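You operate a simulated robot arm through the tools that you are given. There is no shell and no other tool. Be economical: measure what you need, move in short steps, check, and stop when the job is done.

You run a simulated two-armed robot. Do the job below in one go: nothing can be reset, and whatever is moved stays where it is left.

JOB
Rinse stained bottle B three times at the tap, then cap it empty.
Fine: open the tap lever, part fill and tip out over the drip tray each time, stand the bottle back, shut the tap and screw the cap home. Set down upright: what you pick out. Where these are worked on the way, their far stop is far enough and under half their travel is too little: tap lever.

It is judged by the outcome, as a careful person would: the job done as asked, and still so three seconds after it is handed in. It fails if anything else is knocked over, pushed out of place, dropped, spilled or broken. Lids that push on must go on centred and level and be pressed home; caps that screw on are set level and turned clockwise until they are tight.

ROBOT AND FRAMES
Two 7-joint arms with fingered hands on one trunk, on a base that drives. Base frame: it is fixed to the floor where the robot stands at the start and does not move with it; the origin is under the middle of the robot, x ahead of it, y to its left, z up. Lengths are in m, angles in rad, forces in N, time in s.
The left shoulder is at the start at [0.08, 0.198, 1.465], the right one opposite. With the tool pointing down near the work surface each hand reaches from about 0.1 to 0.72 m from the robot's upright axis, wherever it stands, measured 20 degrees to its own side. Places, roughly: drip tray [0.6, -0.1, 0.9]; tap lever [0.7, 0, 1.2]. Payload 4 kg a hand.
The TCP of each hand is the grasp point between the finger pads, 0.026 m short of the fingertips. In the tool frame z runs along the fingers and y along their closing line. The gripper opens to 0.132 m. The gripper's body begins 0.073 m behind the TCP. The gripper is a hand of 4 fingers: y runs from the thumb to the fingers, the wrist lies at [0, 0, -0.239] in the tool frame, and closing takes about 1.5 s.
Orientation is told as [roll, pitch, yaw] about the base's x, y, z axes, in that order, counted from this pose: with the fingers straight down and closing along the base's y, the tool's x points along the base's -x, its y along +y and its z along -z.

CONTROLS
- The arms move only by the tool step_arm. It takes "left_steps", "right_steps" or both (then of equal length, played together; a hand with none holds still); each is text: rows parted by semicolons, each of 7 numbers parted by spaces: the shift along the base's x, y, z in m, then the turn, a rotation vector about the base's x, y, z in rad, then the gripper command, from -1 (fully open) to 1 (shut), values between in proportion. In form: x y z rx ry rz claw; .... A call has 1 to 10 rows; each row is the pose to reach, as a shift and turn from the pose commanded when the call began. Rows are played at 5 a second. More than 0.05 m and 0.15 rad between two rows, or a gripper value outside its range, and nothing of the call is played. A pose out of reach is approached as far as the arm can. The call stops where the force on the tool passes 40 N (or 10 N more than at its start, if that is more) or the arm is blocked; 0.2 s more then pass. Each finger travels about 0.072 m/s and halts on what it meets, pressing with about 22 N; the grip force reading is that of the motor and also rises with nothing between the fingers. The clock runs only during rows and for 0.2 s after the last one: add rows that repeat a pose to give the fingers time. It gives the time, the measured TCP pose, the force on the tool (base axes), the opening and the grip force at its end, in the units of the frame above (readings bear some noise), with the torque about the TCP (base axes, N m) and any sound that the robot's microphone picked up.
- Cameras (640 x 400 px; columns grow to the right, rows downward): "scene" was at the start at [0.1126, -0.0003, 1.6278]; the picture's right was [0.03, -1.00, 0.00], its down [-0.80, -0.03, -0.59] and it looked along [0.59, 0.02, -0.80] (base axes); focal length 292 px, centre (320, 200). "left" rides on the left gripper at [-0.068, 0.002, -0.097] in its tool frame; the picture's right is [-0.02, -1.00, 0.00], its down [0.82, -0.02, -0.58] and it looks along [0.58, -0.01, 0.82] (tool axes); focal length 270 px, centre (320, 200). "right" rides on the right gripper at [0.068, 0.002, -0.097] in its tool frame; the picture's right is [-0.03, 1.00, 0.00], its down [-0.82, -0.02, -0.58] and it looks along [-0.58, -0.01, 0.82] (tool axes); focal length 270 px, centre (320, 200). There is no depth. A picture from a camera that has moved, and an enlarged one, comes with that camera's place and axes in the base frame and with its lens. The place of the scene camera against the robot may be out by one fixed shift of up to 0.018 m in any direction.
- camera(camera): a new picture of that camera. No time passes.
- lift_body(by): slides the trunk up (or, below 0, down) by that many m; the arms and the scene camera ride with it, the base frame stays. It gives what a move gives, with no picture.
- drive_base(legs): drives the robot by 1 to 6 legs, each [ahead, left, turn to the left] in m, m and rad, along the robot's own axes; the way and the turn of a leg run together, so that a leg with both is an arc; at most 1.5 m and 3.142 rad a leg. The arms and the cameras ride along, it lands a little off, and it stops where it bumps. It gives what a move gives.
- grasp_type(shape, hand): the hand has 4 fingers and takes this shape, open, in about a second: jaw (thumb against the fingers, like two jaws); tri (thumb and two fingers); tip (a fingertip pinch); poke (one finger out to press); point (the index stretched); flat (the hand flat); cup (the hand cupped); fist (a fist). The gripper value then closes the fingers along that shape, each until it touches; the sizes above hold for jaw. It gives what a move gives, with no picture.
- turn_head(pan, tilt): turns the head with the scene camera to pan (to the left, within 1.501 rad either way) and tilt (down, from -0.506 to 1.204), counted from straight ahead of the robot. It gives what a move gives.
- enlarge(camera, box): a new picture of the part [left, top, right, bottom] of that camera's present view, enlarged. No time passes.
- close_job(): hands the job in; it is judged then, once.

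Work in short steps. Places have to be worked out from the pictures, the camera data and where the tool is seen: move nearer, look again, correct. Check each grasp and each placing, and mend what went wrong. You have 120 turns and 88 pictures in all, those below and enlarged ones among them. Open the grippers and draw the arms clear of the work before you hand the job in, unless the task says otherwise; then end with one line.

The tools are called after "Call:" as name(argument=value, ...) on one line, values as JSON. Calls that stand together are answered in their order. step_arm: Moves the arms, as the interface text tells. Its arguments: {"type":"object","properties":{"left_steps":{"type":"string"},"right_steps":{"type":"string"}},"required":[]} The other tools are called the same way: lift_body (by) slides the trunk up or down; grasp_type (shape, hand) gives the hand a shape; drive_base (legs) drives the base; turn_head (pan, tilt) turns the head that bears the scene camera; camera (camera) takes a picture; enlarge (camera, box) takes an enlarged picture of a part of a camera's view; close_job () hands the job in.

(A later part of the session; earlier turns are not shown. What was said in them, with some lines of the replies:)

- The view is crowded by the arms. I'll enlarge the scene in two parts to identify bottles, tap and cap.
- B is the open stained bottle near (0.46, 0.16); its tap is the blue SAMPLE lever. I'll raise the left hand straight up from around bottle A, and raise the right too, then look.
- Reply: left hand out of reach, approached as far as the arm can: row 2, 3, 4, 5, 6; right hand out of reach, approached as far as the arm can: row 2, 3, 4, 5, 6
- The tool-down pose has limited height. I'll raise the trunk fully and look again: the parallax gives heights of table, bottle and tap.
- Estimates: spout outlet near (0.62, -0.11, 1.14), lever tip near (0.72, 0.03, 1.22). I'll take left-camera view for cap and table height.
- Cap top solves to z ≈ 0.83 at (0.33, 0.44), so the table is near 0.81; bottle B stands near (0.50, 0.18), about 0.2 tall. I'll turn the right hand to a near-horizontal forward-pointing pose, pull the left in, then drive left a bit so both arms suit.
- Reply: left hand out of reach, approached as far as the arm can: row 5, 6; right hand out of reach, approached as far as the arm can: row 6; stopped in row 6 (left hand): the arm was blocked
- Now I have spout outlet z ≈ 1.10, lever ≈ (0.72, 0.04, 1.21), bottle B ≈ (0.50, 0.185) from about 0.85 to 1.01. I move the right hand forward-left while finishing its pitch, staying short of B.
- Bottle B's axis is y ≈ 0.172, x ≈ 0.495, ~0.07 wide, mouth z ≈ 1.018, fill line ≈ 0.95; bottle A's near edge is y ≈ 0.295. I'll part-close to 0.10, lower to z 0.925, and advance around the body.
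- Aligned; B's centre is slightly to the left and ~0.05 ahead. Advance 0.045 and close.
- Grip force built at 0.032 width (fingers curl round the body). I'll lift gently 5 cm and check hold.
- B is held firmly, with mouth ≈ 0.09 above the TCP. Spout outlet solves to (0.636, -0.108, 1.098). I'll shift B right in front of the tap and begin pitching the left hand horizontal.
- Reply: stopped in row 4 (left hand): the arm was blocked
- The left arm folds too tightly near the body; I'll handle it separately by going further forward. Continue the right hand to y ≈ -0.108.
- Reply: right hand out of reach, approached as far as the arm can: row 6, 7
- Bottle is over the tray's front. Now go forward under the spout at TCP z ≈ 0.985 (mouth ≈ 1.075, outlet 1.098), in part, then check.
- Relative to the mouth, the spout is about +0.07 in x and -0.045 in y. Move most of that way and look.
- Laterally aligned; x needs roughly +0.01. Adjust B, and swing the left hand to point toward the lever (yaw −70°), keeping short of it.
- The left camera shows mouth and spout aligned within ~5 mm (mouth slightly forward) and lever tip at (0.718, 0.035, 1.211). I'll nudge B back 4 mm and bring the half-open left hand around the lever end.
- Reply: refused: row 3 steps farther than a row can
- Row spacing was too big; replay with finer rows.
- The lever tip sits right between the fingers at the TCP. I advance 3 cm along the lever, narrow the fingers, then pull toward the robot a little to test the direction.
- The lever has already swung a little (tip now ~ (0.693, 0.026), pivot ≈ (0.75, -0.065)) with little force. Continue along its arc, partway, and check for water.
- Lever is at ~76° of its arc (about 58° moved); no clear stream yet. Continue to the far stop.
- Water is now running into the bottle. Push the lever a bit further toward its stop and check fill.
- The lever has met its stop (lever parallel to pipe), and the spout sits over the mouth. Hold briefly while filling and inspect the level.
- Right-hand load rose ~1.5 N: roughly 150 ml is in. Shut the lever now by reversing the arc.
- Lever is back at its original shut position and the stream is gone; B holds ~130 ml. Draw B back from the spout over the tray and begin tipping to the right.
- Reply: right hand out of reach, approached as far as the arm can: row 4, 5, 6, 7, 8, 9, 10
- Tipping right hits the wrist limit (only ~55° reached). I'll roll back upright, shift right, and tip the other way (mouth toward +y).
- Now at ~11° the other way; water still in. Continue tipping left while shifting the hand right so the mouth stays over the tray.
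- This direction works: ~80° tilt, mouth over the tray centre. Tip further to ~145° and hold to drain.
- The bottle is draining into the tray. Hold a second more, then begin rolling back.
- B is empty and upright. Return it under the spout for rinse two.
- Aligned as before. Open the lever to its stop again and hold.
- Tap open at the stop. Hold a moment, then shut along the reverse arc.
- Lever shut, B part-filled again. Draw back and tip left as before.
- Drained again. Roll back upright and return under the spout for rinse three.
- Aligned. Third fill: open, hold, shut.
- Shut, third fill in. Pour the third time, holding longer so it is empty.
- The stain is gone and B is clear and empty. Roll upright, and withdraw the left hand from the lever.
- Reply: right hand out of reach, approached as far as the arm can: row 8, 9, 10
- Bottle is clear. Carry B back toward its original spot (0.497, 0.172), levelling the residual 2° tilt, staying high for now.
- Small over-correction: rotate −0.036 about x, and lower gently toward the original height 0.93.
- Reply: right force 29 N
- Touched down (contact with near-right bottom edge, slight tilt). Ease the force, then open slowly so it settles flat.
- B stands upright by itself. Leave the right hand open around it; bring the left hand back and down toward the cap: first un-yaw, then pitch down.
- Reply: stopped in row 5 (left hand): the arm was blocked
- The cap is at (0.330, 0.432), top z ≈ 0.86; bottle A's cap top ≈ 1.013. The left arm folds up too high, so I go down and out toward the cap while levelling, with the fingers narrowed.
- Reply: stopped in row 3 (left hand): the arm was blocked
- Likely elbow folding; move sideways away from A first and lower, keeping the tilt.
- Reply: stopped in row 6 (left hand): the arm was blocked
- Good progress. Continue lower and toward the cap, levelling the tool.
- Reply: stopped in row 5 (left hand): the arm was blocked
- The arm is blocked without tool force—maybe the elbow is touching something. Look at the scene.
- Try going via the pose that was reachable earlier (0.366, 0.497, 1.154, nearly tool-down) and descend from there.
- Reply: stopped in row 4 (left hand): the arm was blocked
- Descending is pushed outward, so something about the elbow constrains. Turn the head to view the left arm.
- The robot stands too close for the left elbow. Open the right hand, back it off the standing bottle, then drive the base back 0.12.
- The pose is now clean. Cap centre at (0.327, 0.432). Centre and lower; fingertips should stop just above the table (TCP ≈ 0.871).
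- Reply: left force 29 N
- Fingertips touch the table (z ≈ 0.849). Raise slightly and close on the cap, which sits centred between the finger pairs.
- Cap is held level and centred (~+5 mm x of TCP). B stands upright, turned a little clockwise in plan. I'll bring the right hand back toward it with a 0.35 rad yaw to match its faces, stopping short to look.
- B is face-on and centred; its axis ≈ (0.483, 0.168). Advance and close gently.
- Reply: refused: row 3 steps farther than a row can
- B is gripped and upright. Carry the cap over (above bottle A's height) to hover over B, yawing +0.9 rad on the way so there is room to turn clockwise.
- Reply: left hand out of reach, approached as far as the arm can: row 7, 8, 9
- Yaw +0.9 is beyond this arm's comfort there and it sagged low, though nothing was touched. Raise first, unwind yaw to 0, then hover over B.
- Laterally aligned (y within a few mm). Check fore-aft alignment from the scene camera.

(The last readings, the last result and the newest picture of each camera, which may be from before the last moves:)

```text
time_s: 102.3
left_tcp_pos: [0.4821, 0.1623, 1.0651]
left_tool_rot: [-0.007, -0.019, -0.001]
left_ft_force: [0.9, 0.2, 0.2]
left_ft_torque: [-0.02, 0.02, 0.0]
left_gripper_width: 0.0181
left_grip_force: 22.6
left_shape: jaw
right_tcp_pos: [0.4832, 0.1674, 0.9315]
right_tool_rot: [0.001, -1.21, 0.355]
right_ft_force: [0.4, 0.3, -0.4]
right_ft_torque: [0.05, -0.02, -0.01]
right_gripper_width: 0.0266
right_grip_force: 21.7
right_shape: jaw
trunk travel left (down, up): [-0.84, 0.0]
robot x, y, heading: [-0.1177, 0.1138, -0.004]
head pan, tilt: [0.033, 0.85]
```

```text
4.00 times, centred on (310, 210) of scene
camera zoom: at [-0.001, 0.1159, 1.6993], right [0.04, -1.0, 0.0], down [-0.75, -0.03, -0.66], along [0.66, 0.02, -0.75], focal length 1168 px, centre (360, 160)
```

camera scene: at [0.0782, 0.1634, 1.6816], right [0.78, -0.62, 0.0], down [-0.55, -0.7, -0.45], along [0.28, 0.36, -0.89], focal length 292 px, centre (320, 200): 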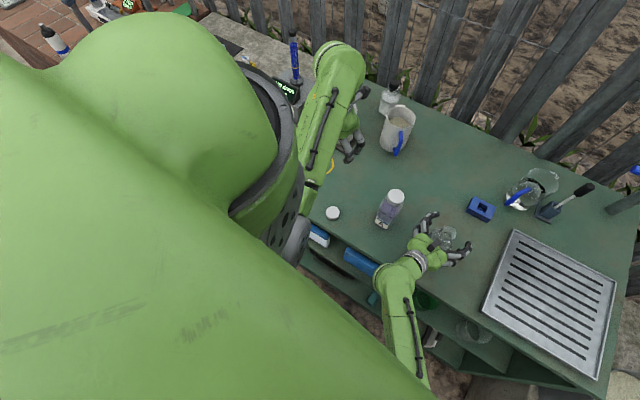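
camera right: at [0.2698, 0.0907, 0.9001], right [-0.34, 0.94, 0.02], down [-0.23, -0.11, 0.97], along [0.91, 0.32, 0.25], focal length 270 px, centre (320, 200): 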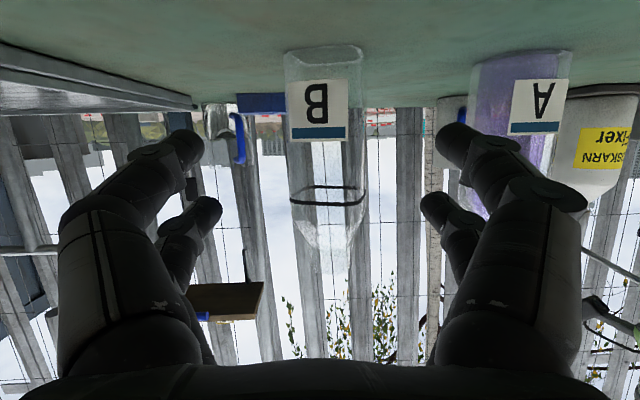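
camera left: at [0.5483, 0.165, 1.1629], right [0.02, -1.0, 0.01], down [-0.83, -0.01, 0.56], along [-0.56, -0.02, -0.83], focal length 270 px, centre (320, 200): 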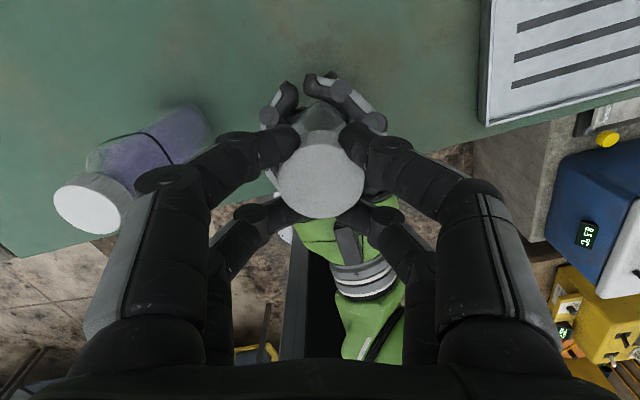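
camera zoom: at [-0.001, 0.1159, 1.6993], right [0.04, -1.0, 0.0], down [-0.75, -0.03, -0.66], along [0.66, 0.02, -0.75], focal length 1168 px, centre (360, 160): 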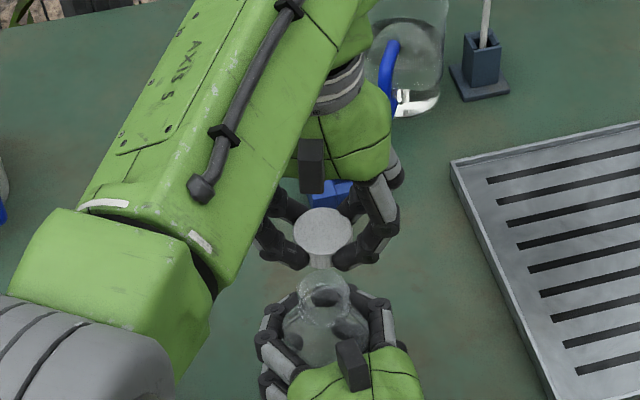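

Good: relative to the mouth (z ≈ 1.012) the cap is ~14 mm too far forward; y agrees. Shift −0.014 in x and lower to just above the mouth, then recheck.

Call:
step_arm(left_steps="-0.007 0 0 0 0.01 0 1; -0.014 0 -0.005 0.005 0.018 0 1; -0.014 0 -0.016 0.005 0.018 0 1; -0.014 0 -0.016 0.005 0.018 0 1")

Call:
enlarge(camera="scene", box=[285, 195, 345, 255])

```text
time_s: 103.3
left_tcp_pos: [0.468, 0.1637, 1.0473]
left_tool_rot: [0.0, 0.0, -0.004]
left_ft_force: [-0.5, -0.4, -0.6]
left_ft_torque: [-0.01, 0.02, -0.01]
left_gripper_width: 0.0178
left_grip_force: 22.5
left_shape: jaw
right_tcp_pos: [0.4829, 0.1687, 0.9314]
right_tool_rot: [0.003, -1.208, 0.357]
right_ft_force: [-0.2, 0.3, 1.3]
right_ft_torque: [0.01, 0.02, -0.02]
right_gripper_width: 0.0267
right_grip_force: 21.9
right_shape: jaw
trunk travel left (down, up): [-0.84, 0.0]
robot x, y, heading: [-0.1156, 0.1137, 0.001]
head pan, tilt: [0.033, 0.85]
```

```text
6.67 times, centred on (315, 225) of scene
camera zoom: at [-0.0007, 0.1164, 1.6992], right [0.04, -1.0, 0.0], down [-0.75, -0.03, -0.66], along [0.66, 0.02, -0.75], focal length 1947 px, centre (353, 33)
```

zoom: 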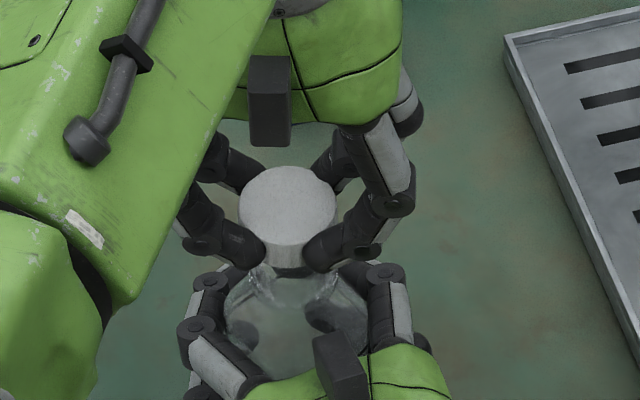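

Cap is right above the neck; bottle axis seems ~4 mm to the right. Correct and lower gently feeling for contact.

Call:
step_arm(left_steps="0 -0.004 0 0 0 0 1; 0 -0.004 -0.004 0 0 0 1; 0 -0.004 -0.008 0 0 0 1; 0 -0.004 -0.011 0 0 0 1")

```text
time_s: 104.3
left_tcp_pos: [0.468, 0.16, 1.0406]
left_tool_rot: [-0.004, -0.004, -0.004]
left_ft_force: [-13.6, -0.8, 28.4]
left_ft_torque: [-0.14, 0.66, -0.1]
left_gripper_width: 0.0185
left_grip_force: 21.9
left_shape: jaw
right_tcp_pos: [0.4822, 0.1682, 0.9311]
right_tool_rot: [0.002, -1.21, 0.355]
right_ft_force: [18.2, 2.7, -11.0]
right_ft_torque: [0.33, -0.05, 0.17]
right_gripper_width: 0.0263
right_grip_force: 21.9
right_shape: jaw
trunk travel left (down, up): [-0.84, 0.0]
robot x, y, heading: [-0.1209, 0.1146, 0.002]
head pan, tilt: [0.033, 0.85]
```

Contact with a −x push and contact point on the −x side: the cap is still too far forward. Lift slightly, shift −0.005 in x, and retry.

Call:
step_arm(left_steps="0 0 0.006 0 0 0 1; -0.005 0 0.007 0 0 0 1; -0.005 0 0.003 0 0 0 1; -0.005 0 0 0 0 0 1; -0.005 0 -0.002 0 0 0 1")

```text
time_s: 105.5
left_tcp_pos: [0.4619, 0.159, 1.0388]
left_tool_rot: [-0.002, -0.007, -0.002]
left_ft_force: [-8.6, 3.8, 33.1]
left_ft_torque: [0.36, 0.5, 0.04]
left_gripper_width: 0.0185
left_grip_force: 21.8
left_shape: jaw
right_tcp_pos: [0.4817, 0.1682, 0.9309]
right_tool_rot: [0.002, -1.208, 0.353]
right_ft_force: [13.6, -1.2, -11.3]
right_ft_torque: [0.74, -0.44, 0.01]
right_gripper_width: 0.0264
right_grip_force: 21.8
right_shape: jaw
trunk travel left (down, up): [-0.84, 0.0]
robot x, y, heading: [-0.1154, 0.1166, 0.007]
head pan, tilt: [0.033, 0.85]
```

Force direction now suggests a bit more −x and back +y. Adjust (−0.004, +0.003) and retry.

Call:
step_arm(left_steps="0 0 0.007 0 0 0 1; -0.004 0.003 0.008 0 0 0 1; -0.004 0.003 0.004 0 0 0 1; -0.004 0.003 0.001 0 0 0 1; -0.004 0.003 -0.002 0 0 0 1")

Call:
enlarge(camera="scene", box=[285, 195, 345, 255])

```text
time_s: 106.7
left_tcp_pos: [0.4587, 0.1628, 1.0344]
left_tool_rot: [-0.004, -0.002, -0.003]
left_ft_force: [2.3, -3.1, 23.6]
left_ft_torque: [0.3, -0.18, -0.04]
left_gripper_width: 0.0192
left_grip_force: 22.7
left_shape: jaw
right_tcp_pos: [0.4826, 0.1681, 0.9299]
right_tool_rot: [-0.001, -1.209, 0.357]
right_ft_force: [1.0, 5.0, -7.4]
right_ft_torque: [-0.08, -0.6, -0.21]
right_gripper_width: 0.0264
right_grip_force: 22.3
right_shape: jaw
trunk travel left (down, up): [-0.84, 0.0]
robot x, y, heading: [-0.1144, 0.1139, 0.006]
head pan, tilt: [0.033, 0.85]
```

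```text
6.67 times, centred on (315, 225) of scene
camera zoom: at [-0.0029, 0.1165, 1.6995], right [0.04, -1.0, 0.0], down [-0.75, -0.03, -0.66], along [0.66, 0.02, -0.75], focal length 1947 px, centre (353, 33)
```

zoom: 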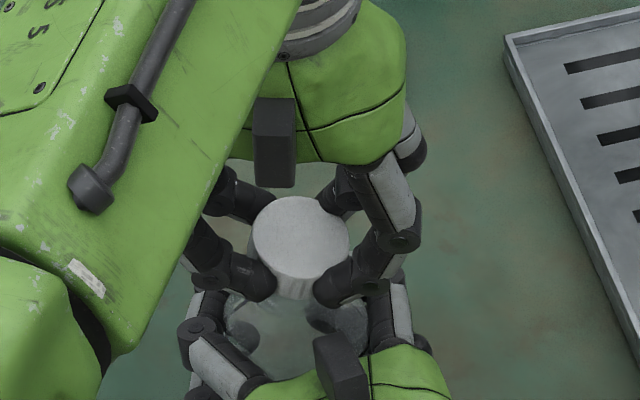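

The cap dropped onto the threads (z 1.034, small side forces). Now turn clockwise 1.2 rad, compensating the small centre offset.

Call:
step_arm(left_steps="0 0.0004 0 0 0 -0.15 1; 0.0001 0.0009 -0.0005 0 0 -0.3 1; 0.0003 0.0013 -0.001 0 0 -0.45 1; 0.0005 0.0017 -0.001 0 0 -0.6 1; 0.0008 0.002 -0.0015 0 0 -0.75 1; 0.0011 0.0023 -0.002 0 0 -0.9 1; 0.0015 0.0026 -0.002 0 0 -1.05 1; 0.0019 0.0028 -0.002 0 0 -1.2 1")

```text
time_s: 108.5
left_tcp_pos: [0.461, 0.1669, 1.0307]
left_tool_rot: [-0.004, 0.0, -1.204]
left_ft_force: [5.3, -6.7, -0.7]
left_ft_torque: [-0.14, -0.09, 0.12]
left_gripper_width: 0.0176
left_grip_force: 22.1
left_shape: jaw
right_tcp_pos: [0.4847, 0.1683, 0.9304]
right_tool_rot: [0.0, -1.212, 0.357]
right_ft_force: [-5.7, 6.1, 1.1]
right_ft_torque: [-0.45, -0.47, -0.28]
right_gripper_width: 0.0264
right_grip_force: 21.8
right_shape: jaw
trunk travel left (down, up): [-0.84, 0.0]
robot x, y, heading: [-0.1185, 0.1159, -0.004]
head pan, tilt: [0.033, 0.85]
```

Thread is engaging (z descends, light torque). Continue clockwise, easing the side load.

Call:
step_arm(left_steps="0.0005 -0.001 -0.0005 0 0 -0.15 1; 0.001 -0.002 -0.001 0 0 -0.3 1; 0.0012 -0.0025 -0.0015 0 0 -0.45 1; 0.0015 -0.0025 -0.002 0 0 -0.6 1; 0.0015 -0.0025 -0.0025 0 0 -0.75 1; 0.0015 -0.0025 -0.003 0 0 -0.9 1")

```text
time_s: 109.9
left_tcp_pos: [0.4623, 0.1623, 1.0271]
left_tool_rot: [0.0, 0.0, -2.105]
left_ft_force: [-2.1, -3.9, 3.7]
left_ft_torque: [0.04, 0.26, 0.0]
left_gripper_width: 0.0173
left_grip_force: 22.6
left_shape: jaw
right_tcp_pos: [0.4828, 0.1686, 0.9318]
right_tool_rot: [0.001, -1.209, 0.357]
right_ft_force: [3.0, 4.4, 0.1]
right_ft_torque: [-0.28, -0.15, -0.1]
right_gripper_width: 0.0259
right_grip_force: 22.0
right_shape: jaw
trunk travel left (down, up): [-0.84, 0.0]
robot x, y, heading: [-0.1192, 0.1195, 0.006]
head pan, tilt: [0.033, 0.85]
```

Turned 2.1 rad with little resistance so far; continue while the wrist allows.

Call:
step_arm(left_steps="-0.0002 -0.0005 -0.0004 0 0 -0.15 1; -0.0005 -0.001 -0.0008 0 0 -0.3 1; -0.0005 -0.001 -0.0012 0 0 -0.45 1; -0.0005 -0.001 -0.0016 0 0 -0.6 1; -0.0005 -0.001 -0.002 0 0 -0.75 1; -0.0005 -0.001 -0.0024 0 0 -0.9 1")

Call:
enlarge(camera="scene", box=[275, 185, 355, 265])

```text
time_s: 111.3
left_tcp_pos: [0.4619, 0.1612, 1.0271]
left_tool_rot: [-0.003, 0.004, -3.006]
left_ft_force: [-4.3, -1.6, 15.7]
left_ft_torque: [0.06, 0.04, 0.0]
left_gripper_width: 0.0176
left_grip_force: 21.2
left_shape: jaw
right_tcp_pos: [0.4842, 0.1671, 0.9311]
right_tool_rot: [0.001, -1.21, 0.354]
right_ft_force: [7.9, 1.7, -4.0]
right_ft_torque: [0.08, -0.1, -0.09]
right_gripper_width: 0.026
right_grip_force: 21.9
right_shape: jaw
trunk travel left (down, up): [-0.84, 0.0]
robot x, y, heading: [-0.122, 0.1149, 0.003]
head pan, tilt: [0.033, 0.85]
```

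```text
5.00 times, centred on (315, 225) of scene
camera zoom: at [-0.0016, 0.1162, 1.6994], right [0.04, -1.0, 0.0], down [-0.75, -0.03, -0.66], along [0.66, 0.02, -0.75], focal length 1460 px, centre (345, 75)
```

zoom: 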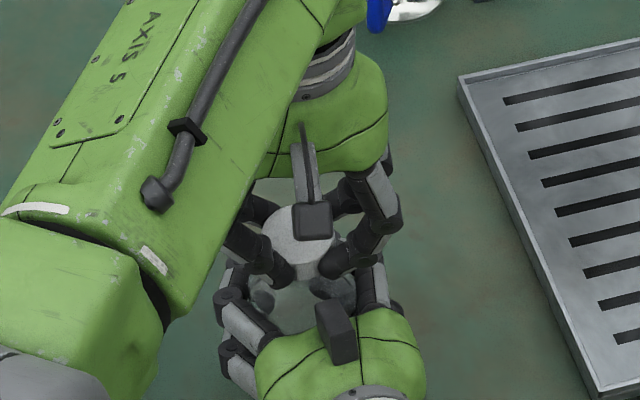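

Height matches the expected seated level (1.027), but torque isn't there yet. Turn further to feel tightness.

Call:
step_arm(left_steps="0 0 0.0005 0 0 -0.15 1; 0 0 0.0005 0 0 -0.3 1; 0 0 0.0005 0 0 -0.45 1; 0 0 0.0005 0 0 -0.6 1; 0 0 0.0005 0 0 -0.75 1")

```text
time_s: 112.5
left_tcp_pos: [0.4619, 0.1612, 1.0263]
left_tool_rot: [-0.003, 0.003, 2.529]
left_ft_force: [-1.4, -7.2, 12.6]
left_ft_torque: [-0.25, -0.1, 0.05]
left_gripper_width: 0.0176
left_grip_force: 22.0
left_shape: jaw
right_tcp_pos: [0.4828, 0.1682, 0.9303]
right_tool_rot: [-0.002, -1.21, 0.358]
right_ft_force: [3.8, 6.9, -3.4]
right_ft_torque: [-0.22, 0.01, -0.23]
right_gripper_width: 0.0259
right_grip_force: 21.8
right_shape: jaw
trunk travel left (down, up): [-0.84, 0.0]
robot x, y, heading: [-0.1174, 0.1155, -0.003]
head pan, tilt: [0.033, 0.85]
```

Still descending slightly (1.0263). Continue.

Call:
step_arm(left_steps="0 -0.001 -0.0003 0 0 -0.15 1; 0 -0.001 -0.0006 0 0 -0.3 1; 0 -0.001 -0.0009 0 0 -0.45 1; 0 -0.001 -0.0012 0 0 -0.6 1; 0 -0.001 -0.0015 0 0 -0.75 1; 0 -0.001 -0.0018 0 0 -0.9 1")

```text
time_s: 113.9
left_tcp_pos: [0.4614, 0.1608, 1.0259]
left_tool_rot: [-0.002, -0.001, 1.629]
left_ft_force: [-8.3, 0.8, 19.2]
left_ft_torque: [-0.29, 0.03, 0.0]
left_gripper_width: 0.0173
left_grip_force: 22.5
left_shape: jaw
right_tcp_pos: [0.4832, 0.1684, 0.9306]
right_tool_rot: [0.004, -1.209, 0.353]
right_ft_force: [11.6, -2.7, -6.8]
right_ft_torque: [0.52, 0.12, 0.05]
right_gripper_width: 0.0258
right_grip_force: 22.3
right_shape: jaw
trunk travel left (down, up): [-0.84, 0.0]
robot x, y, heading: [-0.1141, 0.1173, 0.005]
head pan, tilt: [0.033, 0.85]
```

Continue further, with less axial load, watching the torque.

Call:
step_arm(left_steps="-0.001 0 0.001 0 0 -0.15 1; -0.001 0 0.001 0 0 -0.3 1; -0.001 0 0.001 0 0 -0.45 1; -0.001 0 0.001 0 0 -0.6 1; -0.001 0 0.001 0 0 -0.75 1; -0.001 0 0.001 0 0 -0.9 1; -0.001 0 0.001 0 0 -1.05 1; -0.001 0 0.001 0 0 -1.2 1")

```text
time_s: 115.7
left_tcp_pos: [0.4616, 0.1606, 1.0258]
left_tool_rot: [0.001, -0.001, 0.429]
left_ft_force: [-2.2, 6.8, 4.1]
left_ft_torque: [-0.08, 0.26, 0.49]
left_gripper_width: 0.0167
left_grip_force: 22.3
left_shape: jaw
right_tcp_pos: [0.4837, 0.1693, 0.9305]
right_tool_rot: [0.004, -1.21, 0.354]
right_ft_force: [1.5, -6.9, -0.6]
right_ft_torque: [0.76, -0.02, -0.38]
right_gripper_width: 0.0261
right_grip_force: 22.1
right_shape: jaw
trunk travel left (down, up): [-0.84, 0.0]
robot x, y, heading: [-0.1154, 0.1148, 0.006]
head pan, tilt: [0.033, 0.85]
```

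Torque has risen to 0.49 N·m: tightening begins. A little further to make it tight.

Call:
step_arm(left_steps="0 0 0 0 0 -0.12 1; 0 0 0 0 0 -0.24 1; 0 0 0 0 0 -0.36 1")

```text
time_s: 116.5
left_tcp_pos: [0.4473, 0.1662, 1.0416]
left_tool_rot: [0.004, 0.003, 0.15]
left_ft_force: [19.9, 2.0, -15.3]
left_ft_torque: [-0.06, -0.72, 0.37]
left_gripper_width: 0.0125
left_grip_force: 21.7
left_shape: jaw
left hand out of reach, approached as far as the arm can: row 1, 2, 3
right_tcp_pos: [0.4877, 0.1719, 0.9416]
right_tool_rot: [-0.002, -1.231, 0.364]
right_ft_force: [-19.9, -2.5, 13.4]
right_ft_torque: [0.24, -0.76, -0.42]
right_gripper_width: 0.0235
right_grip_force: 21.3
right_shape: jaw
trunk travel left (down, up): [-0.84, 0.0]
robot x, y, heading: [-0.1154, 0.1153, -0.003]
head pan, tilt: [0.033, 0.85]
stopped in row 3 (right hand): the force on the tool passed its limit at 44 N (the readings are from after the stop); the commanded pose is now the measured one
```

The left wrist hit its limit and tugged upward. Release the cap with the left hand, then check before regripping.

Call:
step_arm(left_steps="0 0 0 0 0 0 0.6; 0 0 0 0 0 0 0.2; 0 0 0 0 0 0 -0.2; 0 0 0 0 0 0 -0.4; 0 0 0.03 0 0 0 -0.4")

Call:
enlarge(camera="scene", box=[265, 175, 365, 275])

```text
time_s: 117.7
left_tcp_pos: [0.4442, 0.1648, 1.0697]
left_tool_rot: [0.008, 0.012, 0.147]
left_ft_force: [0.2, 0.0, -1.5]
left_ft_torque: [-0.05, -0.04, 0.03]
left_gripper_width: 0.0922
left_grip_force: 0.1
left_shape: jaw
right_tcp_pos: [0.4869, 0.1719, 0.9402]
right_tool_rot: [-0.002, -1.227, 0.363]
right_ft_force: [0.3, 0.3, 0.7]
right_ft_torque: [0.0, -0.01, 0.01]
right_gripper_width: 0.023
right_grip_force: 22.1
right_shape: jaw
trunk travel left (down, up): [-0.84, 0.0]
robot x, y, heading: [-0.115, 0.1193, 0.0]
head pan, tilt: [0.033, 0.85]
```

```text
4.00 times, centred on (315, 225) of scene
camera zoom: at [-0.0015, 0.117, 1.6994], right [0.04, -1.0, 0.0], down [-0.75, -0.03, -0.66], along [0.66, 0.02, -0.75], focal length 1168 px, centre (340, 100)
```

zoom: 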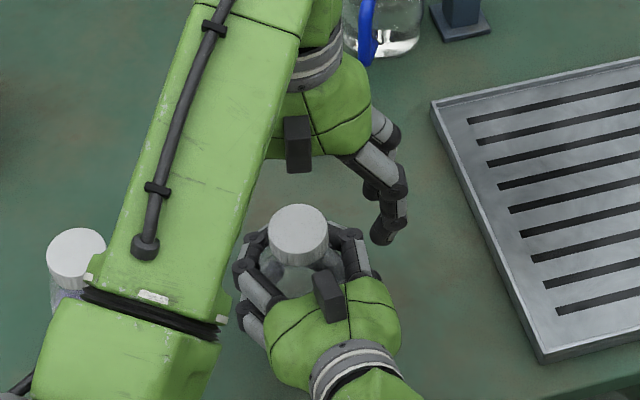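

Cap is on (it survived a 20 N pull). Lower B back onto the table and let it settle by loosening the right hand; left hand clears upward.

Call:
step_arm(left_steps="0 0.01 0.01 0 0 0 -0.4; 0 0.02 0.015 0 0 0 -0.4; 0 0.02 0.015 0 0 0 -0.4; 0 0.02 0.015 0 0 0 -0.4", right_steps="0 0 -0.002 0 0.01 0 1; 0 0 -0.004 0 0.017 0 1; 0 0 -0.006 0 0.017 0 1; 0 0 -0.008 0 0.017 0 1")

```text
time_s: 118.7
left_tcp_pos: [0.447, 0.1837, 1.0865]
left_tool_rot: [0.004, 0.005, 0.147]
left_ft_force: [-0.6, -0.4, 0.5]
left_ft_torque: [-0.01, -0.04, -0.02]
left_gripper_width: 0.092
left_grip_force: 0.0
left_shape: jaw
right_tcp_pos: [0.487, 0.1716, 0.931]
right_tool_rot: [0.018, -1.211, 0.346]
right_ft_force: [0.1, -0.1, -1.1]
right_ft_torque: [0.0, -0.03, 0.02]
right_gripper_width: 0.0234
right_grip_force: 22.4
right_shape: jaw
trunk travel left (down, up): [-0.84, 0.0]
robot x, y, heading: [-0.1162, 0.1182, -0.002]
head pan, tilt: [0.033, 0.85]
```

No contact yet (bottle slid up in the grip). Lower in small steps until it touches.

Call:
step_arm(right_steps="0 0 -0.002 0 0 0 1; 0 0 -0.004 0 0 0 1; 0 0 -0.006 0 0 0 1; 0 0 -0.007 0 0 0 1")

```text
time_s: 119.7
left_tcp_pos: [0.4461, 0.1826, 1.0872]
left_tool_rot: [0.005, 0.005, 0.144]
left_ft_force: [0.4, 0.2, 0.5]
left_ft_torque: [0.03, 0.0, -0.03]
left_gripper_width: 0.0923
left_grip_force: 0.2
left_shape: jaw
right_tcp_pos: [0.4881, 0.1723, 0.9272]
right_tool_rot: [0.018, -1.218, 0.344]
right_ft_force: [-1.5, -1.3, 10.9]
right_ft_torque: [-0.1, 0.66, 0.08]
right_gripper_width: 0.0233
right_grip_force: 22.0
right_shape: jaw
trunk travel left (down, up): [-0.84, 0.0]
robot x, y, heading: [-0.12, 0.1156, 0.003]
head pan, tilt: [0.033, 0.85]
```

Touched on the near edge (tilted a few degrees toward me). Open slowly so it settles on its base.

Call:
step_arm(right_steps="0 0 0.001 0 0 0 0.75; 0 0 0.001 0 0 0 0.68; 0 0 0.001 0 0 0 0.62; 0 0 0.001 0 0 0 0.55; 0 0 0.001 0 0 0 0.45; 0 0 0.001 0 0 0 0.3; 0 0 0.001 0 0 0 0.1; 0 0 0.001 0 0 0 -0.2; 0 0 0.001 0 0 0 -0.5; 0 0 0.001 0 0 0 -0.5")

Call:
camera(camera="right")

```text
time_s: 121.9
left_tcp_pos: [0.4465, 0.1844, 1.0853]
left_tool_rot: [0.003, 0.006, 0.146]
left_ft_force: [0.0, 0.3, -0.1]
left_ft_torque: [0.03, 0.01, 0.02]
left_gripper_width: 0.0924
left_grip_force: 0.1
left_shape: jaw
right_tcp_pos: [0.4876, 0.1722, 0.9254]
right_tool_rot: [0.017, -1.211, 0.347]
right_ft_force: [-0.1, 0.2, -0.2]
right_ft_torque: [0.01, -0.01, -0.02]
right_gripper_width: 0.0988
right_grip_force: 0.0
right_shape: jaw
trunk travel left (down, up): [-0.84, 0.0]
robot x, y, heading: [-0.1193, 0.1157, 0.005]
head pan, tilt: [0.033, 0.85]
```

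```text
5 pictures are left
camera right: at [0.379, 0.1333, 0.8955], right [-0.35, 0.94, 0.03], down [-0.23, -0.11, 0.97], along [0.91, 0.33, 0.25], focal length 270 px, centre (320, 200)
```

right: 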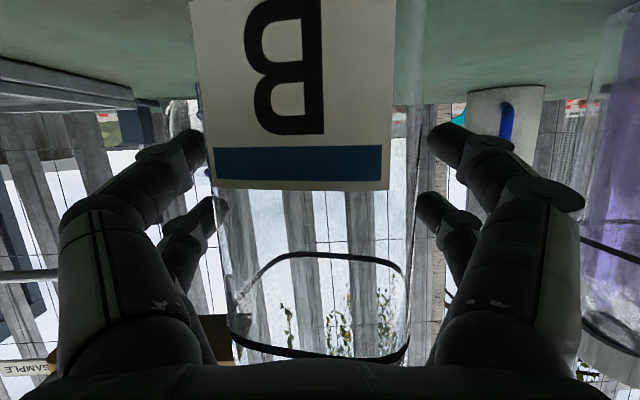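

B stands upright. I regrip it (slightly further back), and meanwhile unwind the left wrist counter-clockwise in free air above the cap.

Call:
step_arm(right_steps="-0.003 -0.001 0.001 0 0 0 -0.5; -0.006 -0.002 0.002 0 0 0 -0.5; -0.009 -0.003 0.003 0 0 0 -0.5; -0.009 -0.003 0.003 0 0 0 0; -0.009 -0.003 0.003 0 0 0 0.3; -0.009 -0.003 0.003 0 0 0 1; -0.009 -0.003 0.003 0 0 0 1; -0.009 -0.003 0.003 0 0 0 1; -0.009 -0.003 0.003 0 0 0 1; -0.009 -0.003 0.003 0 0 0 1", left_steps="0.002 -0.002 0 0 0 0.15 -0.4; 0.004 -0.004 0 0 0 0.3 -0.4; 0.006 -0.006 0 0 0 0.45 -0.4; 0.008 -0.01 0 0 0 0.6 -0.4; 0.01 -0.014 0 0 0 0.75 -0.4; 0.012 -0.017 0 0 0 0.9 -0.4; 0.014 -0.02 0 0 0 1.05 -0.4; 0.016 -0.02 0 0 0 1.2 -0.4; 0.018 -0.02 0 0 0 1.35 -0.4; 0.018 -0.02 0 0 0 1.5 -0.4")

Call:
step_arm(left_steps="0 0 0 0 0 0.15 -0.4; 0 0 0 0 0 0.3 -0.4; 0 0 0 0 0 0.45 -0.4; 0 0 0 0 0 0.6 -0.4; 0 0 0 0 0 0.75 -0.4; 0 0 0 0 0 0.9 -0.4; 0 0 0 0 0 1.05 -0.4; 0 0 0 0 0 1.2 -0.4; 0 0 0 0 0 1.35 -0.4; 0 0 0 0 0 1.5 -0.4")

Call:
camera(camera="left")

```text
time_s: 124.1
left_tcp_pos: [0.4647, 0.165, 1.0856]
left_tool_rot: [0.004, 0.006, 1.65]
left_ft_force: [0.2, -0.3, -0.4]
left_ft_torque: [0.0, -0.01, 0.0]
left_gripper_width: 0.0923
left_grip_force: 0.1
left_shape: jaw
right_tcp_pos: [0.4798, 0.1692, 0.929]
right_tool_rot: [0.016, -1.211, 0.346]
right_ft_force: [-0.1, -0.1, 0.5]
right_ft_torque: [0.03, -0.03, -0.01]
right_gripper_width: 0.0246
right_grip_force: 21.7
right_shape: jaw
trunk travel left (down, up): [-0.84, 0.0]
robot x, y, heading: [-0.1202, 0.1167, 0.003]
head pan, tilt: [0.033, 0.85]
```

```text
time_s: 126.3
left_tcp_pos: [0.4654, 0.1647, 1.0865]
left_tool_rot: [0.005, 0.005, -3.134]
left_ft_force: [-1.4, 0.9, 0.6]
left_ft_torque: [0.01, 0.03, 0.04]
left_gripper_width: 0.0922
left_grip_force: 0.0
left_shape: jaw
right_tcp_pos: [0.4787, 0.1689, 0.9287]
right_tool_rot: [0.018, -1.211, 0.347]
right_ft_force: [0.0, 0.6, 1.3]
right_ft_torque: [0.01, -0.03, 0.01]
right_gripper_width: 0.0243
right_grip_force: 22.2
right_shape: jaw
trunk travel left (down, up): [-0.84, 0.0]
robot x, y, heading: [-0.1167, 0.1168, -0.003]
head pan, tilt: [0.033, 0.85]
```

```text
4 pictures are left
camera left: at [0.3963, 0.1636, 1.1826], right [-0.03, 1.0, 0.0], down [0.81, 0.03, 0.58], along [0.58, 0.02, -0.81], focal length 270 px, centre (320, 200)
```

left: 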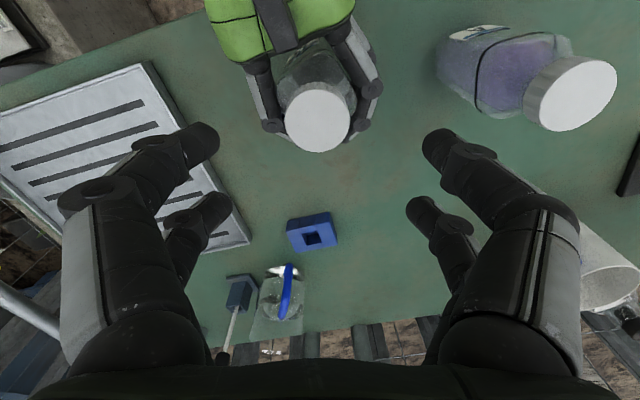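

Cap B is at (0.455, 0.164), top ≈ 1.014, same as A's. Centre the left hand, lower, grip, and turn clockwise again to confirm tightness.

Call:
step_arm(left_steps="-0.01 -0.001 -0.015 0 0 0 -0.4; -0.01 -0.001 -0.035 0 0 0 -0.4; -0.01 -0.001 -0.05 0 0 0 -0.4; -0.01 -0.001 -0.058 0 0 0 -0.2; -0.01 -0.001 -0.058 0 0 0 0.2; -0.01 -0.001 -0.058 0 0 0 1; -0.01 -0.001 -0.058 0 0 0 1; -0.01 -0.001 -0.058 0 0 0 1; -0.01 -0.001 -0.058 0 0 0 1; -0.01 -0.001 -0.058 0 0 0 1")

Call:
step_arm(left_steps="0 0 0 0 0 -0.1 1; 0 0 0 0 0 -0.2 1; 0 0 0 0 0 -0.3 1; 0 0 0 0 0 -0.4 1")

```text
time_s: 128.5
left_tcp_pos: [0.4551, 0.1648, 1.029]
left_tool_rot: [0.004, 0.006, -3.138]
left_ft_force: [0.9, -1.7, -2.6]
left_ft_torque: [-0.09, 0.03, 0.02]
left_gripper_width: 0.0178
left_grip_force: 21.7
left_shape: jaw
right_tcp_pos: [0.4789, 0.1693, 0.9295]
right_tool_rot: [0.017, -1.211, 0.344]
right_ft_force: [-1.2, 1.6, 1.5]
right_ft_torque: [-0.08, -0.01, -0.04]
right_gripper_width: 0.0247
right_grip_force: 22.6
right_shape: jaw
trunk travel left (down, up): [-0.84, 0.0]
robot x, y, heading: [-0.1152, 0.1129, -0.003]
head pan, tilt: [0.033, 0.85]
```

```text
time_s: 129.5
left_tcp_pos: [0.4549, 0.1635, 1.0297]
left_tool_rot: [0.004, 0.005, 2.744]
left_ft_force: [0.4, -5.5, -2.7]
left_ft_torque: [-0.25, 0.03, 0.77]
left_gripper_width: 0.0157
left_grip_force: 22.3
left_shape: jaw
right_tcp_pos: [0.4787, 0.1695, 0.9278]
right_tool_rot: [0.018, -1.212, 0.345]
right_ft_force: [-0.7, 6.3, 3.2]
right_ft_torque: [-0.3, 0.03, -0.88]
right_gripper_width: 0.0238
right_grip_force: 22.1
right_shape: jaw
trunk travel left (down, up): [-0.84, 0.0]
robot x, y, heading: [-0.1183, 0.119, 0.005]
head pan, tilt: [0.033, 0.85]
```

Immediate resistance of ~0.8 N·m: it is tight. One small further turn to confirm the stop, then release.

Call:
step_arm(left_steps="0 0 0 0 0 -0.1 1; 0 0 0 0 0 -0.2 1; 0 0 0 0 0 -0.3 1")

```text
time_s: 130.3
left_tcp_pos: [0.4558, 0.1626, 1.0303]
left_tool_rot: [0.004, 0.011, 2.443]
left_ft_force: [0.9, -18.3, -3.5]
left_ft_torque: [-0.83, -0.08, 1.28]
left_gripper_width: 0.0118
left_grip_force: 21.7
left_shape: jaw
right_tcp_pos: [0.4788, 0.1711, 0.929]
right_tool_rot: [0.016, -1.211, 0.349]
right_ft_force: [-1.4, 19.2, 2.4]
right_ft_torque: [-1.17, 0.04, -1.69]
right_gripper_width: 0.0236
right_grip_force: 22.4
right_shape: jaw
trunk travel left (down, up): [-0.84, 0.0]
robot x, y, heading: [-0.1152, 0.1164, 0.005]
head pan, tilt: [0.033, 0.85]
```

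1.3 N·m – tight. Open the left hand, lift clear; then ease open the right.

Call:
step_arm(left_steps="0 0 0 0 0 0 0.7; 0 0 0 0 0 0 0.4; 0 0 0 0 0 0 0; 0 0 0 0 0 0 -0.4; 0 0 0 0 0 0 -0.5; 0 0 0.03 0 0 0 -0.5; 0 0 0.055 0 0 0 -0.5")

Call:
step_arm(right_steps="0 0 0 0 0 0 0.75; 0 0 0 0 0 0 0.68; 0 0 0 0 0 0 0.6; 0 0 0 0 0 0 0.5; 0 0 0 0 0 0 0.3; 0 0 0 0 0 0 0; 0 0 0 0 0 0 -0.3; 0 0 0 0 0 0 -0.6; 0 0 0 0 0 0 -0.6")

Call:
camera(camera="right")

```text
time_s: 131.9
left_tcp_pos: [0.4532, 0.1644, 1.0838]
left_tool_rot: [0.004, 0.005, 2.447]
left_ft_force: [0.7, -0.1, -0.3]
left_ft_torque: [0.02, 0.0, -0.01]
left_gripper_width: 0.0988
left_grip_force: 0.0
left_shape: jaw
right_tcp_pos: [0.4786, 0.169, 0.9277]
right_tool_rot: [0.018, -1.212, 0.345]
right_ft_force: [-0.4, 0.5, 0.6]
right_ft_torque: [0.01, 0.0, 0.02]
right_gripper_width: 0.0232
right_grip_force: 22.0
right_shape: jaw
trunk travel left (down, up): [-0.84, 0.0]
robot x, y, heading: [-0.1196, 0.1138, 0.001]
head pan, tilt: [0.033, 0.85]
```

```text
time_s: 133.9
left_tcp_pos: [0.4548, 0.1633, 1.0846]
left_tool_rot: [0.005, 0.005, 2.447]
left_ft_force: [0.3, 0.6, 0.4]
left_ft_torque: [-0.06, -0.03, -0.02]
left_gripper_width: 0.0987
left_grip_force: 0.1
left_shape: jaw
right_tcp_pos: [0.4791, 0.1692, 0.9296]
right_tool_rot: [0.017, -1.212, 0.347]
right_ft_force: [0.1, 0.0, 0.3]
right_ft_torque: [0.0, -0.02, 0.02]
right_gripper_width: 0.1055
right_grip_force: 0.1
right_shape: jaw
trunk travel left (down, up): [-0.84, 0.0]
robot x, y, heading: [-0.1162, 0.1153, 0.005]
head pan, tilt: [0.033, 0.85]
```

```text
3 pictures are left
camera right: at [0.3703, 0.1304, 0.8984], right [-0.35, 0.94, 0.03], down [-0.23, -0.11, 0.97], along [0.91, 0.33, 0.25], focal length 270 px, centre (320, 200)
```

right: 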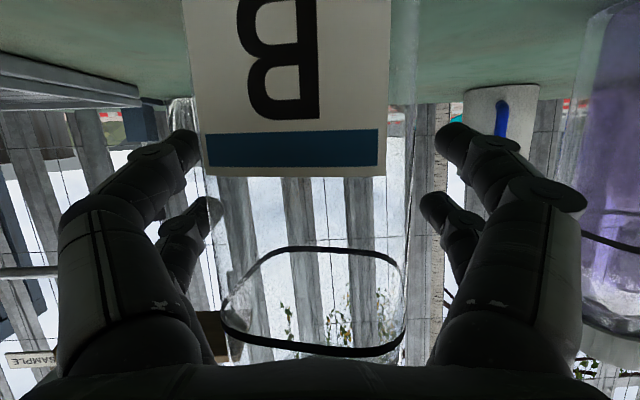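

B stands capped and upright. Withdraw the right hand straight back along its pointing direction (re-centred), and move the left hand away above A's height.

Call:
step_arm(right_steps="0.002 -0.0065 0 0 0 0 -0.6; -0.026 -0.017 0 0 0 0 -0.6; -0.054 -0.027 0 0 0 0 -0.6; -0.082 -0.037 0 0 0 0 -0.6; -0.11 -0.047 0.01 0 0 0 -0.6; -0.14 -0.058 0.02 0 0 0 -0.6; -0.17 -0.08 0.03 0 0 0 -0.6")

Call:
step_arm(left_steps="0.01 0.03 0.01 0 0 0 -0.5; 0.02 0.07 0.01 0 0 0 -0.5; 0.02 0.11 0.01 0 0 0 -0.5; 0.01 0.15 0.01 0 0 0 -0.5; -0.01 0.19 0.01 0 0 0 -0.5; -0.02 0.23 0.01 0 0 0 -0.5")

Call:
camera(camera="scene")

```text
time_s: 135.5
left_tcp_pos: [0.4543, 0.1622, 1.0852]
left_tool_rot: [0.001, 0.005, 2.446]
left_ft_force: [-0.9, 0.3, -0.2]
left_ft_torque: [-0.03, -0.03, 0.01]
left_gripper_width: 0.099
left_grip_force: 0.0
left_shape: jaw
right_tcp_pos: [0.3098, 0.0848, 0.9607]
right_tool_rot: [0.019, -1.21, 0.347]
right_ft_force: [0.4, -0.1, 0.1]
right_ft_torque: [-0.01, -0.01, 0.0]
right_gripper_width: 0.1052
right_grip_force: 0.0
right_shape: jaw
trunk travel left (down, up): [-0.84, 0.0]
robot x, y, heading: [-0.1192, 0.1155, -0.003]
head pan, tilt: [0.033, 0.85]
```

```text
time_s: 136.9
left_tcp_pos: [0.4338, 0.3968, 1.0928]
left_tool_rot: [0.006, 0.006, 2.445]
left_ft_force: [-0.5, -0.5, -0.3]
left_ft_torque: [-0.02, 0.02, -0.02]
left_gripper_width: 0.0984
left_grip_force: 0.0
left_shape: jaw
right_tcp_pos: [0.3105, 0.0883, 0.9604]
right_tool_rot: [0.015, -1.211, 0.349]
right_ft_force: [0.6, -0.1, 0.1]
right_ft_torque: [0.02, -0.01, -0.03]
right_gripper_width: 0.1052
right_grip_force: 0.1
right_shape: jaw
trunk travel left (down, up): [-0.84, 0.0]
robot x, y, heading: [-0.1165, 0.1139, 0.002]
head pan, tilt: [0.033, 0.85]
```

```text
2 pictures are left
camera scene: at [-0.0013, 0.1178, 1.6993], right [0.04, -1.0, 0.0], down [-0.75, -0.03, -0.66], along [0.66, 0.02, -0.75], focal length 292 px, centre (320, 200)
```

scene: 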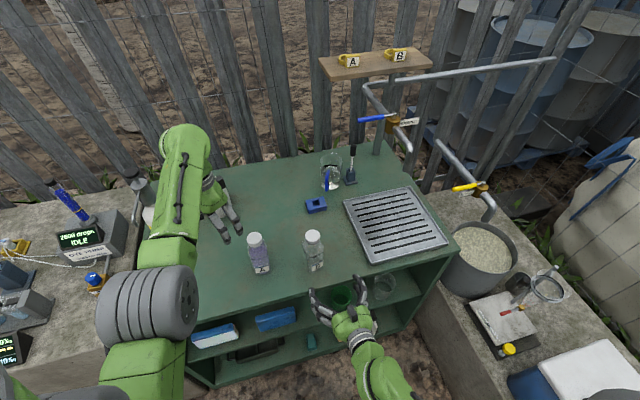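

B stands capped, A and everything else in place, lever in its shut position. One enlarged check of cap level and spout.

Call:
enlarge(camera="scene", box=[230, 100, 430, 290])

```text
2.11 times, centred on (330, 195) of scene
camera zoom: at [-0.0013, 0.1178, 1.6993], right [0.04, -1.0, 0.0], down [-0.75, -0.03, -0.66], along [0.66, 0.02, -0.75], focal length 615 px, centre (299, 210)
```

zoom: 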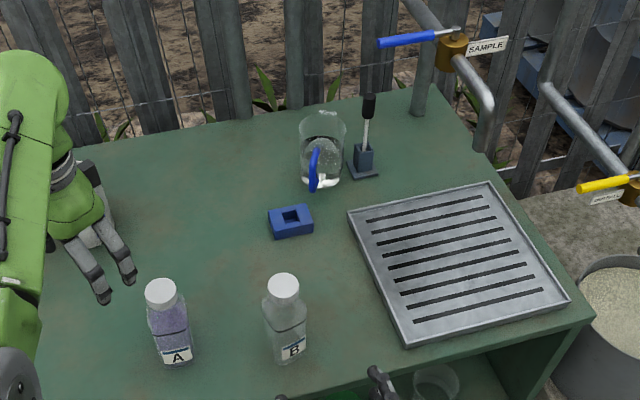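

The cap sits level on clear, empty B. The tap is shut with no stream, and both hands are open and clear of the work, so I'm handing in.

Call:
close_job()

```text
The job is handed in.
```

Bottle B has been rinsed three times, tipped out over the drip tray each time, stood back empty about 3 cm nearer the front than it began, and capped tight; the tap is shut and nothing else was disturbed.
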